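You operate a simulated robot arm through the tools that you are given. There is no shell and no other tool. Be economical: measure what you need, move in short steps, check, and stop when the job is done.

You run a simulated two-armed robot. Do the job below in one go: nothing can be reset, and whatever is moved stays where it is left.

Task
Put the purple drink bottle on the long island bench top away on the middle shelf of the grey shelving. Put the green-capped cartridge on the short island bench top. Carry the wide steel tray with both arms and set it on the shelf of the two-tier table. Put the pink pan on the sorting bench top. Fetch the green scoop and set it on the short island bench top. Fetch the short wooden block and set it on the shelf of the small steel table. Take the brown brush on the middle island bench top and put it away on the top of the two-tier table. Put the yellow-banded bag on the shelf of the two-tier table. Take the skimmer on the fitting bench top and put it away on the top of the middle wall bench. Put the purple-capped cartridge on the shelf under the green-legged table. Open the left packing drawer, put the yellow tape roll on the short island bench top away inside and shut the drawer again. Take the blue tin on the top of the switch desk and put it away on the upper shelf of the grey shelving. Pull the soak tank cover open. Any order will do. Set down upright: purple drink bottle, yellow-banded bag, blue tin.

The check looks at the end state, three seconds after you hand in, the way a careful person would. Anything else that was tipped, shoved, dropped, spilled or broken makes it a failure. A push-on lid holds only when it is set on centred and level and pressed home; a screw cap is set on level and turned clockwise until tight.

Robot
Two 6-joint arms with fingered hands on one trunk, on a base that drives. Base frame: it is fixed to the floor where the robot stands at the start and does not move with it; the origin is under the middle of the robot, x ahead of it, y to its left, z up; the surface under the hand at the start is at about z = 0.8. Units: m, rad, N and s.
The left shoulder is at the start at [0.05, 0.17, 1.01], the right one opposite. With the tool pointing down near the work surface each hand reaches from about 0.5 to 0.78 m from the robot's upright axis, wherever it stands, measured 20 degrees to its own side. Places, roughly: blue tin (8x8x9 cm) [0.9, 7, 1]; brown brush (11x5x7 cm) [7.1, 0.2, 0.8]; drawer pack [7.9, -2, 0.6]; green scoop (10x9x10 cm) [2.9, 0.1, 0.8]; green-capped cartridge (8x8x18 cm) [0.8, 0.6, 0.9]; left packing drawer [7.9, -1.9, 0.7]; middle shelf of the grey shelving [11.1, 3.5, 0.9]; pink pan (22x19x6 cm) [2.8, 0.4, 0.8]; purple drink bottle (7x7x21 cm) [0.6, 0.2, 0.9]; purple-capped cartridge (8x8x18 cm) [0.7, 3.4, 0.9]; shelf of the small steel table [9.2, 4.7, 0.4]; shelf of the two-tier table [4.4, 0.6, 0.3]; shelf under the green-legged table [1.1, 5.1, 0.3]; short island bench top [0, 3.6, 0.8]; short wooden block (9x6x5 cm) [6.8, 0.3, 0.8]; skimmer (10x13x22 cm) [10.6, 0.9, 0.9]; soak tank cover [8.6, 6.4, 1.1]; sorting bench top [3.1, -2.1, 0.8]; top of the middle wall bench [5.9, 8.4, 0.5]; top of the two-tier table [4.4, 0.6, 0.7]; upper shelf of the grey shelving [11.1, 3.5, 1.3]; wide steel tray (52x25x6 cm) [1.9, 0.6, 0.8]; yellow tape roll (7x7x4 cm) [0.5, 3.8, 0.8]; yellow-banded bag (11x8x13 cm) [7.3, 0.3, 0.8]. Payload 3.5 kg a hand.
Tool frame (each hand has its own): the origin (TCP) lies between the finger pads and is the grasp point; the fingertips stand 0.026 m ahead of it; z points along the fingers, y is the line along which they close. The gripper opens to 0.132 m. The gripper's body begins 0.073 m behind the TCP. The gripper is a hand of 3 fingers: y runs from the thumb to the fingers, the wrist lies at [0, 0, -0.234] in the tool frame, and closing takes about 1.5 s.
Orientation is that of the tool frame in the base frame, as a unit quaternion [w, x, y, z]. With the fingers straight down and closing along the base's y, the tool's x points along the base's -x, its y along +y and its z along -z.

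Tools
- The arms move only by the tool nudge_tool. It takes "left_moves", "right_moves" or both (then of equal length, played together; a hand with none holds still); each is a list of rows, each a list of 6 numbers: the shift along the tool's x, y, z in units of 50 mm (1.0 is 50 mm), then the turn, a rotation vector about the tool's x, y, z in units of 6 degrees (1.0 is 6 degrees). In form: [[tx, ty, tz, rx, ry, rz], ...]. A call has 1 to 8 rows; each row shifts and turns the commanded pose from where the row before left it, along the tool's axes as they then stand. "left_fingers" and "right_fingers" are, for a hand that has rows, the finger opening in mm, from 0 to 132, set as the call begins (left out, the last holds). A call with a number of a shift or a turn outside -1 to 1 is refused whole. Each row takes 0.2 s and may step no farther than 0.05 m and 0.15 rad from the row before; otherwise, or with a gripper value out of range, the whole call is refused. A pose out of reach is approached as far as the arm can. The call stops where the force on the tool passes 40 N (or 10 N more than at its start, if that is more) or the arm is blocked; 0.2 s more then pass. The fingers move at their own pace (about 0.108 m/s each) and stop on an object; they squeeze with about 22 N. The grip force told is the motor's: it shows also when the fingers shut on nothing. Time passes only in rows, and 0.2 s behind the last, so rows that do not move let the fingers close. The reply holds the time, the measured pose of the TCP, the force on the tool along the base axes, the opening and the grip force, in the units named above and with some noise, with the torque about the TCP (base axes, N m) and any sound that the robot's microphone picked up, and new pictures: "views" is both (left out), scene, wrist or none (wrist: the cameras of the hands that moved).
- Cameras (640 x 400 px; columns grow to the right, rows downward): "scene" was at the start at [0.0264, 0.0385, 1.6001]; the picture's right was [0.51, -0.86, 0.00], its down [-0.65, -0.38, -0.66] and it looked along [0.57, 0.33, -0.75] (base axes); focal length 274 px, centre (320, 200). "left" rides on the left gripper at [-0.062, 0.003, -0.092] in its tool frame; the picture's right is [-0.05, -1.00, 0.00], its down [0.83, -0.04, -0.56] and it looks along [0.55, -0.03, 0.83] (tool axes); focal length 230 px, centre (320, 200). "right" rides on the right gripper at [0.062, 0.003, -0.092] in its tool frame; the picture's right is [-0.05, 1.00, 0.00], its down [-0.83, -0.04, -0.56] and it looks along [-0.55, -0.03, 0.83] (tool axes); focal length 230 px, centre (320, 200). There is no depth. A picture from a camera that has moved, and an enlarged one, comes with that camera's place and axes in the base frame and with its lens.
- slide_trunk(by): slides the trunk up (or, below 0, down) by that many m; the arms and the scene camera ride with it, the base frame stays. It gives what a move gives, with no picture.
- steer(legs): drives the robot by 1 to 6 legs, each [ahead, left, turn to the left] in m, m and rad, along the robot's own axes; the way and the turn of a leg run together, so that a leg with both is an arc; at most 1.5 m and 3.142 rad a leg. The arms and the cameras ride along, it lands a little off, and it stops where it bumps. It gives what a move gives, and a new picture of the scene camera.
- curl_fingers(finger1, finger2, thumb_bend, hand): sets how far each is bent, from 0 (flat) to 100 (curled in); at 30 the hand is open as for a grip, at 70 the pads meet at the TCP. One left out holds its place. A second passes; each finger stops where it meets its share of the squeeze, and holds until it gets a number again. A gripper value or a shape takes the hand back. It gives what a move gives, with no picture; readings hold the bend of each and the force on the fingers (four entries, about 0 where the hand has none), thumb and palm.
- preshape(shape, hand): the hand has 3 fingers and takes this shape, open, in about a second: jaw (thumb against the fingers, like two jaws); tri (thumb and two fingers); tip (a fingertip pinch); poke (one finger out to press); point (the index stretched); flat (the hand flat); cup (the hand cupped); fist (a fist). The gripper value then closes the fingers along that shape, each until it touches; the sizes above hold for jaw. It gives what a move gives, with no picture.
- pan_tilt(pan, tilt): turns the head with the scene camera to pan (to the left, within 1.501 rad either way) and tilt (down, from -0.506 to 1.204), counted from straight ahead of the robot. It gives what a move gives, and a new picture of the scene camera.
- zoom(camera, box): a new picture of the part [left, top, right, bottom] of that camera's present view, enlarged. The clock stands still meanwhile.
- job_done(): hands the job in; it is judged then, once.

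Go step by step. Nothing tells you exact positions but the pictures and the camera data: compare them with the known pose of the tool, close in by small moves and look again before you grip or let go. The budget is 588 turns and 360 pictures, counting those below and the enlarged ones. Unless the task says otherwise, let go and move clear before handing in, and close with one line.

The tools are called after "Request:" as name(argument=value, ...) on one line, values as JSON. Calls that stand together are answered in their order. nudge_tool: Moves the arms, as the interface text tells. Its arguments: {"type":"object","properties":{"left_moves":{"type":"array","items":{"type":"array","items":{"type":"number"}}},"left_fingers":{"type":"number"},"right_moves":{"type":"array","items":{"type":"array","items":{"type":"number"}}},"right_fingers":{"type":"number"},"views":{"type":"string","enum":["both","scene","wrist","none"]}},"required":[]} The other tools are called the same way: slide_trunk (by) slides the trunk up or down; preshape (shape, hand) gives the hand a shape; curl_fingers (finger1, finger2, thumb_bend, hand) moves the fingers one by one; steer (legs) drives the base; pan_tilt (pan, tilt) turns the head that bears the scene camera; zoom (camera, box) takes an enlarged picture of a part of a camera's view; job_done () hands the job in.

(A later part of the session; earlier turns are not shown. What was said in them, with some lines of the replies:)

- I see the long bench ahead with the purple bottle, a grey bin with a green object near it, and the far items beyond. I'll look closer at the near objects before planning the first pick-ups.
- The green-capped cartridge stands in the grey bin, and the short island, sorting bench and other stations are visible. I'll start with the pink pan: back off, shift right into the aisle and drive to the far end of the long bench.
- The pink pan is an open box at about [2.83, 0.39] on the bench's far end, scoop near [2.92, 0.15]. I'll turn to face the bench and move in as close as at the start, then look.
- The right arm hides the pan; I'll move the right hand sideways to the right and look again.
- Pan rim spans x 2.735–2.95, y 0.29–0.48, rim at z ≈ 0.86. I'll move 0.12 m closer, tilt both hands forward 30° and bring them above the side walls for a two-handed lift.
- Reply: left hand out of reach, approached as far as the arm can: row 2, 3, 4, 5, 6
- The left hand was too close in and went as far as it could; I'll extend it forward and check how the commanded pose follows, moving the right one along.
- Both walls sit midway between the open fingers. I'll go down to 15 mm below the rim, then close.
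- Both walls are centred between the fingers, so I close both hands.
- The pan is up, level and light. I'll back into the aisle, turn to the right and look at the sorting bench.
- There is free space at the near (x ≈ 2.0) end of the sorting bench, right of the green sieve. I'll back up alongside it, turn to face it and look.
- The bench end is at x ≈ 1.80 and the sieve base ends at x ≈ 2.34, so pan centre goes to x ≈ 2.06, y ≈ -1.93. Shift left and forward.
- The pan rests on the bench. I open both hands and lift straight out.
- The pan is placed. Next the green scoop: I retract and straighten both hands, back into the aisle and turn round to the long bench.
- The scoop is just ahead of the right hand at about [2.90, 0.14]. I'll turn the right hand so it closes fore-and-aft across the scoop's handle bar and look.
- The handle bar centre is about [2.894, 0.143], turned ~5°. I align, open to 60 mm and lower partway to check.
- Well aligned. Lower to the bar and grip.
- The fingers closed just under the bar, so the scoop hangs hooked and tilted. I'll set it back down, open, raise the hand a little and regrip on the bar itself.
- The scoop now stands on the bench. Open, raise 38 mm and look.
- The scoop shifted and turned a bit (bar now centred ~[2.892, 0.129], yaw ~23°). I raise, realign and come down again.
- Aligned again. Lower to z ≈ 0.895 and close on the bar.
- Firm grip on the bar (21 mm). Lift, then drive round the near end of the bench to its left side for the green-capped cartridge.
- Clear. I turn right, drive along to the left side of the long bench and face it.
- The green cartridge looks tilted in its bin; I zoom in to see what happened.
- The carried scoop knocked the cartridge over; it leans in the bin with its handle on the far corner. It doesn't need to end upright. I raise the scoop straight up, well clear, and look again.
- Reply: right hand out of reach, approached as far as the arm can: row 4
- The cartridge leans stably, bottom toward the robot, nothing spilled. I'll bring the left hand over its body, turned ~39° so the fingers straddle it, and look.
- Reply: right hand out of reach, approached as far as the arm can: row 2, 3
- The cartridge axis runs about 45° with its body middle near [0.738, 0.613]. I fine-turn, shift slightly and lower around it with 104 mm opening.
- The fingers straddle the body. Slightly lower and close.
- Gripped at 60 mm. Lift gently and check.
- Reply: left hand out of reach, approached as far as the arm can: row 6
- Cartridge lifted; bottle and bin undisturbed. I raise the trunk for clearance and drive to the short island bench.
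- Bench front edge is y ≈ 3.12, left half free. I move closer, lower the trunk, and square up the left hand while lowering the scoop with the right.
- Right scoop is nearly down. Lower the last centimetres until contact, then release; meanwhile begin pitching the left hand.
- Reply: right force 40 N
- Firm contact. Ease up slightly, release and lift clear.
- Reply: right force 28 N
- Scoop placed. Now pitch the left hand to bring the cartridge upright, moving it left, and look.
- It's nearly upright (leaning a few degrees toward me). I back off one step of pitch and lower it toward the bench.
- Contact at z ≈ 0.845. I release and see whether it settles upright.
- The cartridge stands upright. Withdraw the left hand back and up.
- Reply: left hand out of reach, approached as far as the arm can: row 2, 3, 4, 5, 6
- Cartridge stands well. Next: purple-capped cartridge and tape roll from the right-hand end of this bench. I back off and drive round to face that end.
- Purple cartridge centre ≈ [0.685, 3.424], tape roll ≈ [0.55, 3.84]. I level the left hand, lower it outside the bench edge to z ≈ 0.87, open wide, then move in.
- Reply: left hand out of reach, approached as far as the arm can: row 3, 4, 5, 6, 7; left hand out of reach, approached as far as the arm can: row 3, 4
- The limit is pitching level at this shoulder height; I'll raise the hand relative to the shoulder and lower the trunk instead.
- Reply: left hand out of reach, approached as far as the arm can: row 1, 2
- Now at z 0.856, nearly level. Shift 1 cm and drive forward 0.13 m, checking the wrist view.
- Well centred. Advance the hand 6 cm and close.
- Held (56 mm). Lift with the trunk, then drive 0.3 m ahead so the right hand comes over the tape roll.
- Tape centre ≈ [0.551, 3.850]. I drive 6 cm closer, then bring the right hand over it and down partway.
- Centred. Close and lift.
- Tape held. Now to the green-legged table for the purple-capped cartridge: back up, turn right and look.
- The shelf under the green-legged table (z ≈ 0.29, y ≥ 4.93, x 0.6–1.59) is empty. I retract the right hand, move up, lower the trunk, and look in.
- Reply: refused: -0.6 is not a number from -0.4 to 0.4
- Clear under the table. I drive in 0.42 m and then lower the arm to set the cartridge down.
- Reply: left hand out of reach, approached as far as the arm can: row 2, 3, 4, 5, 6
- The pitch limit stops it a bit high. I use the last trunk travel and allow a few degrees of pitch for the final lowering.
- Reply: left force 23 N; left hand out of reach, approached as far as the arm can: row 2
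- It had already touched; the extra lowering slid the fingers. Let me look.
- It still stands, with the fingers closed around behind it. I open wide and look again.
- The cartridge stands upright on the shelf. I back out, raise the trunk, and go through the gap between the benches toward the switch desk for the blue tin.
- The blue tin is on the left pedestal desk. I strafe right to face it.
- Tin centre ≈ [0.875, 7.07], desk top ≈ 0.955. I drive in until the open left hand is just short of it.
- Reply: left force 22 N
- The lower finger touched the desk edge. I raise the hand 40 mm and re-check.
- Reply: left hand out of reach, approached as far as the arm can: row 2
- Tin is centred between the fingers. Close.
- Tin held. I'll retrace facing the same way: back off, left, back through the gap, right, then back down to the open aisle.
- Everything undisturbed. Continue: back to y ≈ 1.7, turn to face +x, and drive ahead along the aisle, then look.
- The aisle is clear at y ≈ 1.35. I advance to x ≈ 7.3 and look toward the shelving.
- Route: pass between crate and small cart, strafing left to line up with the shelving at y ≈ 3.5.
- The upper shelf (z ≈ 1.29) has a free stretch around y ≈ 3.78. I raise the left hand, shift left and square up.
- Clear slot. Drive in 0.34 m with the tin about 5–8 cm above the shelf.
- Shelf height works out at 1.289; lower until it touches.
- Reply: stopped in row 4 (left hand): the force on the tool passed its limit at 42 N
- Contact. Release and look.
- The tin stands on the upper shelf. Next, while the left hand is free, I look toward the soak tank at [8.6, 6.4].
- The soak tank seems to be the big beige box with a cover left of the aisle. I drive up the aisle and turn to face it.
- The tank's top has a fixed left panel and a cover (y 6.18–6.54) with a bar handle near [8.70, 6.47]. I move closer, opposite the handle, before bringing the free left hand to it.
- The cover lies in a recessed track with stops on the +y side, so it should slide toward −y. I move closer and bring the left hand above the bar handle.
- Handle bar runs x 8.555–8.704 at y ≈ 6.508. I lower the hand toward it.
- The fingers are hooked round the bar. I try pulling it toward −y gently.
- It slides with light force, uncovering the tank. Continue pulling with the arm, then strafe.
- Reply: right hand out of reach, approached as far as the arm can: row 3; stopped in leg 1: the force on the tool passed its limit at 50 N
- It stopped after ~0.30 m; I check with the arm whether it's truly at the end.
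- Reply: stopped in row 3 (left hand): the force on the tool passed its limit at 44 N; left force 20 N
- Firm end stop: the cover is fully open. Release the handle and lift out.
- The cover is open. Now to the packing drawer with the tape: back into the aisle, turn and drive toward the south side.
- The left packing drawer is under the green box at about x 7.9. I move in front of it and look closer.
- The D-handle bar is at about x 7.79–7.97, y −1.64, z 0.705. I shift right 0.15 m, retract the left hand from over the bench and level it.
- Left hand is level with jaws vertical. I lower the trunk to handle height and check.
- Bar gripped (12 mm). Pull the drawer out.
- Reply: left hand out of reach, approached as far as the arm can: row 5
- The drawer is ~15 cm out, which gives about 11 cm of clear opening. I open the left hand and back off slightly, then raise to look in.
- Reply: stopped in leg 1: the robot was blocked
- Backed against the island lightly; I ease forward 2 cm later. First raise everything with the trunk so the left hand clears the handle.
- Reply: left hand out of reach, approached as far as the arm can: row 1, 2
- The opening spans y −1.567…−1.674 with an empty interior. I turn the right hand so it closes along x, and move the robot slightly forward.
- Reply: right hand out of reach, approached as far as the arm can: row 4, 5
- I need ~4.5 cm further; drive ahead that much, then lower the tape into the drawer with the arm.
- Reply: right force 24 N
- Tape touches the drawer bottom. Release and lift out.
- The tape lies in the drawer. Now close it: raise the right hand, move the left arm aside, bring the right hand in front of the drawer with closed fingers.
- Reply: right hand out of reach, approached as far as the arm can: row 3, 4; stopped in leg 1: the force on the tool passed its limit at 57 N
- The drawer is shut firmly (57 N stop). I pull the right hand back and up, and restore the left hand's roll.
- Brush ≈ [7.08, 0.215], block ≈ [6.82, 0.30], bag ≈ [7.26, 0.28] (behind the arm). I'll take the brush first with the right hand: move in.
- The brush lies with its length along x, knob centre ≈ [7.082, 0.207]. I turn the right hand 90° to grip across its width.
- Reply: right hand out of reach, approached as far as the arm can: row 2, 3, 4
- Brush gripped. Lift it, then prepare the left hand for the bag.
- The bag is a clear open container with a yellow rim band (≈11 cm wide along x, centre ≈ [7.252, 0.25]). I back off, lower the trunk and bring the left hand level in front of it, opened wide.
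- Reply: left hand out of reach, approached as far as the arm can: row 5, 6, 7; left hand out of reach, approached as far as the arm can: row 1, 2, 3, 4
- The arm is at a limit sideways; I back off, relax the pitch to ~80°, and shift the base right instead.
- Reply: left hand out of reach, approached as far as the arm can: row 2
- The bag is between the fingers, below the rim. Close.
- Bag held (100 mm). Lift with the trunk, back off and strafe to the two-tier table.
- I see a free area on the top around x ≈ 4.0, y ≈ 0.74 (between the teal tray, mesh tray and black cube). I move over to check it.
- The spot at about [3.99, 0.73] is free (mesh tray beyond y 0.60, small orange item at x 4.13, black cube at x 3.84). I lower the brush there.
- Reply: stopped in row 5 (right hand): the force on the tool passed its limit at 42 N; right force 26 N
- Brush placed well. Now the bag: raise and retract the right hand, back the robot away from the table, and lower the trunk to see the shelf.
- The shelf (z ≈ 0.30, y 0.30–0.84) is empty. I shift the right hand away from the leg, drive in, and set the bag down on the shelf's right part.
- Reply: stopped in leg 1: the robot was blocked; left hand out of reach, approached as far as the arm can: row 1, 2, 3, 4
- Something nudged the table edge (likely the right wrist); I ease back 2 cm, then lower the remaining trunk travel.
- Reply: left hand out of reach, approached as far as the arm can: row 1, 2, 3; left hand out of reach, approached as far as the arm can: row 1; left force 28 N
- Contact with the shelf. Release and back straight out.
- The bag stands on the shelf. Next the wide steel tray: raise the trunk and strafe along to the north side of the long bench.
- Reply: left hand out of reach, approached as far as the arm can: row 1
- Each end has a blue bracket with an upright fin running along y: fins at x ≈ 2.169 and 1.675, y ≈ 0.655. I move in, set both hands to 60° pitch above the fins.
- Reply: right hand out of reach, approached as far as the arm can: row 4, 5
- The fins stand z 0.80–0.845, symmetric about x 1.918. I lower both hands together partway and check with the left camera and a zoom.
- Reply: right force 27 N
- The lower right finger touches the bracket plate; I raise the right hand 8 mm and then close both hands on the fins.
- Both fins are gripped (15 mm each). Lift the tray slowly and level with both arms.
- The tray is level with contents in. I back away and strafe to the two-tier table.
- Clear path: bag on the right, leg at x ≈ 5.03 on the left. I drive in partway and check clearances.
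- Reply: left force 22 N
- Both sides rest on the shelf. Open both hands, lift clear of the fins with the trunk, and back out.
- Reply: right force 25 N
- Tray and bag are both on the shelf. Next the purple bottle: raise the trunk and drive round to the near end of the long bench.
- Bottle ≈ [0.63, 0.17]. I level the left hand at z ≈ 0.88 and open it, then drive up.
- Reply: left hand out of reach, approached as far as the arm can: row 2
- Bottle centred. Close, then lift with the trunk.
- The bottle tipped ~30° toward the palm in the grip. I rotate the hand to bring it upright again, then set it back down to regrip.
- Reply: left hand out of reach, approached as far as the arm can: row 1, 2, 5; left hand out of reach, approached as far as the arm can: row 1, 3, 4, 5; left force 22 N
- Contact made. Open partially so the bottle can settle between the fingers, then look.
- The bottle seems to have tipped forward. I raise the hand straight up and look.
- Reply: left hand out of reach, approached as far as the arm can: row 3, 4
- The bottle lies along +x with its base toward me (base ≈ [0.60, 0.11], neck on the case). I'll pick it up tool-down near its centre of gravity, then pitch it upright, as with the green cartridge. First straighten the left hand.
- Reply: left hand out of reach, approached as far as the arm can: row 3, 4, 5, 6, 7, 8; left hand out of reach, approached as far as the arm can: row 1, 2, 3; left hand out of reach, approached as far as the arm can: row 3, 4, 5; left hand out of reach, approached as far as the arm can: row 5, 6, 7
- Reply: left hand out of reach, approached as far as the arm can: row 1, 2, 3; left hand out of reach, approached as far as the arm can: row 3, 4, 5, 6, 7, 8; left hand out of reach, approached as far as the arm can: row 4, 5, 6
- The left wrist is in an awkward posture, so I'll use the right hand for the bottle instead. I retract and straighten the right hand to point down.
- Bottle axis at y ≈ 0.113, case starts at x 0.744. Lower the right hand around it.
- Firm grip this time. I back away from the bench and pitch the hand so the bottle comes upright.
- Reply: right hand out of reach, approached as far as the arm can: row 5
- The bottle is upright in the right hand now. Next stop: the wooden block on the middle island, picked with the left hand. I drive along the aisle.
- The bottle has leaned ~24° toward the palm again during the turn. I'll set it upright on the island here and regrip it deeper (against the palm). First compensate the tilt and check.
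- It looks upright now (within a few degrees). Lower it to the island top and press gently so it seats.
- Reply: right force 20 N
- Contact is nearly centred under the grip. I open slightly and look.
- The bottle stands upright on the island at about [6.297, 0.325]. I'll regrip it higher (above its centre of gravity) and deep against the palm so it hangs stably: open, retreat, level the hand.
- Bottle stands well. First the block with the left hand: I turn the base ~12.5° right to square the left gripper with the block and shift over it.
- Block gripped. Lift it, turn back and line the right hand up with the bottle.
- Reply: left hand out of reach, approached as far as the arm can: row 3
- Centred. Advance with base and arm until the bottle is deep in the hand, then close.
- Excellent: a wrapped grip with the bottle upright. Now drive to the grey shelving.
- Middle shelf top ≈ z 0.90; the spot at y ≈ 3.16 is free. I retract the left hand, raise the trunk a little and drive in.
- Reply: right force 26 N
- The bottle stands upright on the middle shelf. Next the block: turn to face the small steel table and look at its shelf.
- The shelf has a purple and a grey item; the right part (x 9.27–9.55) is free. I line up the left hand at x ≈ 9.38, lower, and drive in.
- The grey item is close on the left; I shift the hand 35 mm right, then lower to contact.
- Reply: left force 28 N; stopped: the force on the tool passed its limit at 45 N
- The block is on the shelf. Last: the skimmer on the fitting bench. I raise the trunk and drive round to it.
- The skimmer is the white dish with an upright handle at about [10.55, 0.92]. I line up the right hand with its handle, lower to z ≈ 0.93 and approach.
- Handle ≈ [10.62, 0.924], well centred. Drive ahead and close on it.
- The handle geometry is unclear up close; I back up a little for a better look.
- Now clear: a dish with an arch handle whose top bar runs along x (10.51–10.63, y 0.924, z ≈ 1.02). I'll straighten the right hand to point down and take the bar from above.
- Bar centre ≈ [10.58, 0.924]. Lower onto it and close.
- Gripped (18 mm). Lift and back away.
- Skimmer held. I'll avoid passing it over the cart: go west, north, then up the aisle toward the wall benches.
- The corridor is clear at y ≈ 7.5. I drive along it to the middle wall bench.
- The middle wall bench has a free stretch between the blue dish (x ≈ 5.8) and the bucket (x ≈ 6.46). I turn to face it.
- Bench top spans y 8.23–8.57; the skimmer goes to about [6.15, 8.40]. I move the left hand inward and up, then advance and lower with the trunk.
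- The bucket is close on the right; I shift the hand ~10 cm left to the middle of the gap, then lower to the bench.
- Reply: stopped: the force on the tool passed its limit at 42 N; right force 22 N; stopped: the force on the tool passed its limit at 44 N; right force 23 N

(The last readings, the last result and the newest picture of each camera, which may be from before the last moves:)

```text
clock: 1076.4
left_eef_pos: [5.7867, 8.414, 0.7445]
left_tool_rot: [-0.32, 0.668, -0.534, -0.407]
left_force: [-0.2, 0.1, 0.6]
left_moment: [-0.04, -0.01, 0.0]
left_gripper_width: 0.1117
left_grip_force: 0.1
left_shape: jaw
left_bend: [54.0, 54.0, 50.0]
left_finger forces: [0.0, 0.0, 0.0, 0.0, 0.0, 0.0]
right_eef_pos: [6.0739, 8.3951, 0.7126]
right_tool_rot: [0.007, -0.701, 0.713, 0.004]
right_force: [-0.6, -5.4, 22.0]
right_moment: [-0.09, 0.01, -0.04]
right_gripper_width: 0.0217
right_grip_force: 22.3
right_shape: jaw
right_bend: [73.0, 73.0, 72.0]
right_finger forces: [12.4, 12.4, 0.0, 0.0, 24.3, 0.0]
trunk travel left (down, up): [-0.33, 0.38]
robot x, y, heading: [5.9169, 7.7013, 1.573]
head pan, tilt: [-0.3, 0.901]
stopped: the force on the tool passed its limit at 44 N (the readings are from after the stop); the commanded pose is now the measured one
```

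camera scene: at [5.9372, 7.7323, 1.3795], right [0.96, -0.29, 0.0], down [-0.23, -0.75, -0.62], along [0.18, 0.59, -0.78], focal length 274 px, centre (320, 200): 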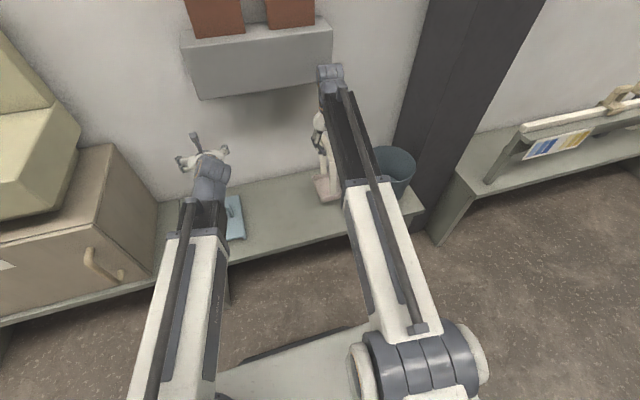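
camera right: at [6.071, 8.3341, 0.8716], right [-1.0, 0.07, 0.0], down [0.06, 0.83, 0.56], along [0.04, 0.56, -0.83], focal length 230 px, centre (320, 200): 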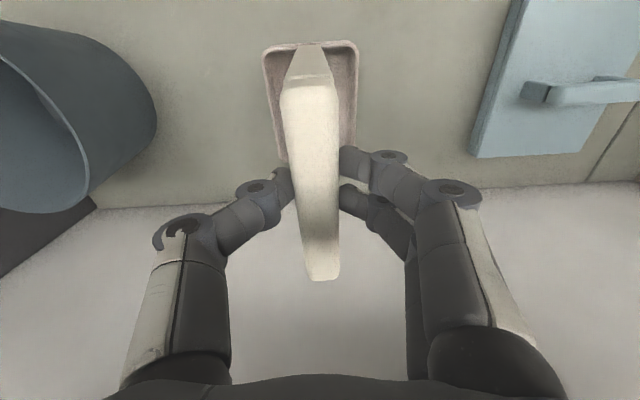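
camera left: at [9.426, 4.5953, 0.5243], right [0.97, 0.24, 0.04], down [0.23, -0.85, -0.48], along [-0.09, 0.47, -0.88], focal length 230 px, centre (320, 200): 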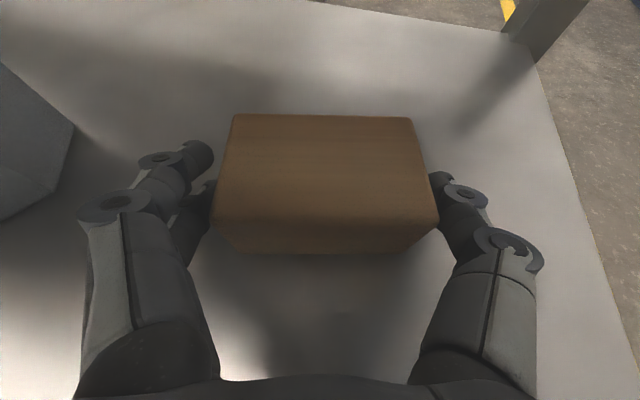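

Firm contact. Ease up a few millimetres, release and lift clear.

Request:
slide_trunk(by=0.005)

Request:
nudge_tool(right_moves=[[0, 0, 0, 0, 0, 0], [0, 0, 0, 0, 0, 0], [0, 0, 0, 0, 0, 0], [0, 0, 0, 0, 0, 0]], right_fingers=60, views="none")

Request:
slide_trunk(by=0.3)

Request:
steer(legs=[[-0.35, 0, 0]])

Request:
pan_tilt(pan=0.0, tilt=0.75)

```text
clock: 1077.0
left_eef_pos: [5.7868, 8.4154, 0.7473]
left_tool_rot: [-0.319, 0.668, -0.535, -0.406]
left_force: [0.6, 0.3, -0.3]
left_moment: [0.01, 0.02, 0.0]
left_gripper_width: 0.112
left_grip_force: 0.1
left_shape: jaw
left_bend: [54.0, 54.0, 50.0]
left_finger forces: [0.0, 0.1, 0.1, 0.0, 0.1, 0.0]
right_eef_pos: [6.0746, 8.3959, 0.7128]
right_tool_rot: [0.004, -0.702, 0.712, 0.004]
right_force: [-0.1, -2.2, 5.2]
right_moment: [0.0, 0.04, -0.01]
right_gripper_width: 0.0208
right_grip_force: 21.9
right_shape: jaw
right_bend: [73.0, 73.0, 71.0]
right_finger forces: [10.8, 11.1, 0.0, 0.1, 21.5, 0.1]
trunk travel left (down, up): [-0.335, 0.375]
robot x, y, heading: [5.9178, 7.6972, 1.57]
head pan, tilt: [-0.3, 0.901]
```

```text
clock: 1078.0
left_eef_pos: [5.7866, 8.4158, 0.7495]
left_tool_rot: [-0.319, 0.668, -0.535, -0.407]
left_force: [0.2, -0.5, -0.3]
left_moment: [0.0, 0.0, 0.01]
left_gripper_width: 0.1113
left_grip_force: 0.1
left_shape: jaw
left_bend: [54.0, 54.0, 50.0]
left_finger forces: [0.0, 0.0, 0.0, 0.0, 0.1, 0.0]
right_eef_pos: [6.0743, 8.3963, 0.7142]
right_tool_rot: [0.004, -0.701, 0.713, 0.004]
right_force: [0.6, 0.2, 0.3]
right_moment: [0.02, 0.02, 0.03]
right_gripper_width: 0.0596
right_grip_force: 0.0
right_shape: jaw
right_bend: [73.0, 73.0, 70.0]
right_finger forces: [0.0, 0.0, 0.0, 0.0, 0.1, 0.0]
trunk travel left (down, up): [-0.335, 0.375]
robot x, y, heading: [5.9142, 7.6988, 1.574]
head pan, tilt: [-0.3, 0.901]
```

```text
clock: 1081.0
left_eef_pos: [5.7867, 8.4149, 1.0494]
left_tool_rot: [-0.319, 0.668, -0.536, -0.406]
left_force: [-0.1, -0.4, -0.1]
left_moment: [0.0, -0.03, 0.01]
left_gripper_width: 0.1119
left_grip_force: 0.0
left_shape: jaw
left_bend: [54.0, 54.0, 50.0]
left_finger forces: [0.1, 0.0, 0.1, 0.0, 0.1, 0.0]
right_eef_pos: [6.0751, 8.3965, 1.0144]
right_tool_rot: [0.004, -0.702, 0.712, 0.004]
right_force: [-0.4, -0.6, -0.8]
right_moment: [-0.03, -0.02, -0.03]
right_gripper_width: 0.0593
right_grip_force: 0.0
right_shape: jaw
right_bend: [73.0, 73.0, 70.0]
right_finger forces: [0.0, 0.0, 0.0, 0.0, 0.0, 0.0]
trunk travel left (down, up): [-0.635, 0.075]
robot x, y, heading: [5.9148, 7.7007, 1.571]
head pan, tilt: [-0.3, 0.901]
```

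```text
clock: 1083.2
left_eef_pos: [5.7889, 8.0672, 1.0496]
left_tool_rot: [-0.321, 0.666, -0.538, -0.405]
left_force: [0.5, -0.7, 0.1]
left_moment: [-0.05, 0.02, 0.01]
left_gripper_width: 0.1119
left_grip_force: 0.1
left_shape: jaw
left_bend: [54.0, 54.0, 50.0]
left_finger forces: [0.0, 0.0, 0.0, 0.1, 0.0, 0.0]
right_eef_pos: [6.0772, 8.0471, 1.0146]
right_tool_rot: [0.005, -0.7, 0.714, 0.004]
right_force: [0.3, -0.6, 1.2]
right_moment: [0.0, 0.0, -0.01]
right_gripper_width: 0.0594
right_grip_force: 0.0
right_shape: jaw
right_bend: [73.0, 73.0, 70.0]
right_finger forces: [0.0, 0.0, 0.0, 0.0, 0.0, 0.1]
trunk travel left (down, up): [-0.635, 0.075]
robot x, y, heading: [5.9148, 7.349, 1.567]
head pan, tilt: [-0.3, 0.901]
camera scene: at [5.9367, 7.3828, 1.6059], right [0.95, -0.3, 0.0], down [-0.23, -0.75, -0.62], along [0.19, 0.59, -0.78], focal length 274 px, centre (320, 200)
```

scene: 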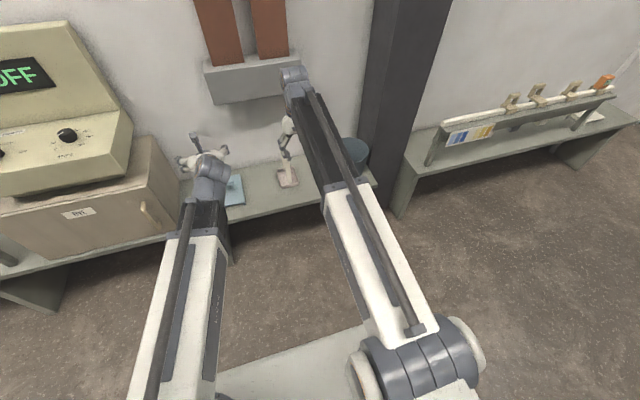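

```text
clock: 1084.0
left_eef_pos: [5.7895, 8.0682, 1.0483]
left_tool_rot: [-0.32, 0.666, -0.537, -0.406]
left_force: [-1.0, 0.1, 0.2]
left_moment: [0.0, 0.02, 0.0]
left_gripper_width: 0.1117
left_grip_force: 0.0
left_shape: jaw
left_bend: [54.0, 54.0, 50.0]
left_finger forces: [0.0, 0.0, 0.0, 0.0, 0.0, 0.0]
right_eef_pos: [6.0775, 8.047, 1.0138]
right_tool_rot: [0.005, -0.699, 0.715, 0.004]
right_force: [0.1, 0.6, -0.5]
right_moment: [0.02, 0.02, 0.0]
right_gripper_width: 0.0597
right_grip_force: 0.2
right_shape: jaw
right_bend: [73.0, 73.0, 70.0]
right_finger forces: [0.0, 0.1, 0.0, 0.0, 0.0, 0.1]
trunk travel left (down, up): [-0.635, 0.075]
robot x, y, heading: [5.9143, 7.3554, 1.572]
head pan, tilt: [0.0, 0.75]
camera scene: at [5.9145, 7.3944, 1.6177], right [1.0, 0.0, 0.0], down [0.0, -0.68, -0.73], along [0.0, 0.73, -0.68], focal length 274 px, centre (320, 200)
```

scene: 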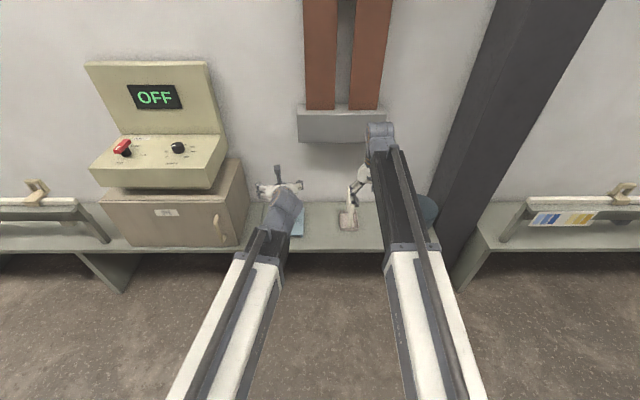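

The skimmer stands on the middle wall bench and both hands are clear. The other places looked right when I left them, so I hand in.

Request:
job_done()

```text
The job is handed in.
```

I did all thirteen jobs and handed in, with both hands empty and clear; the purple bottle, yellow-banded bag and blue tin were left standing upright. Along the way the purple bottle fell against the black case on the long bench, the green-capped cartridge tipped over in its bin, and the base lightly bumped the middle island and, it seems, the two-tier table; I saw no damage or spills.
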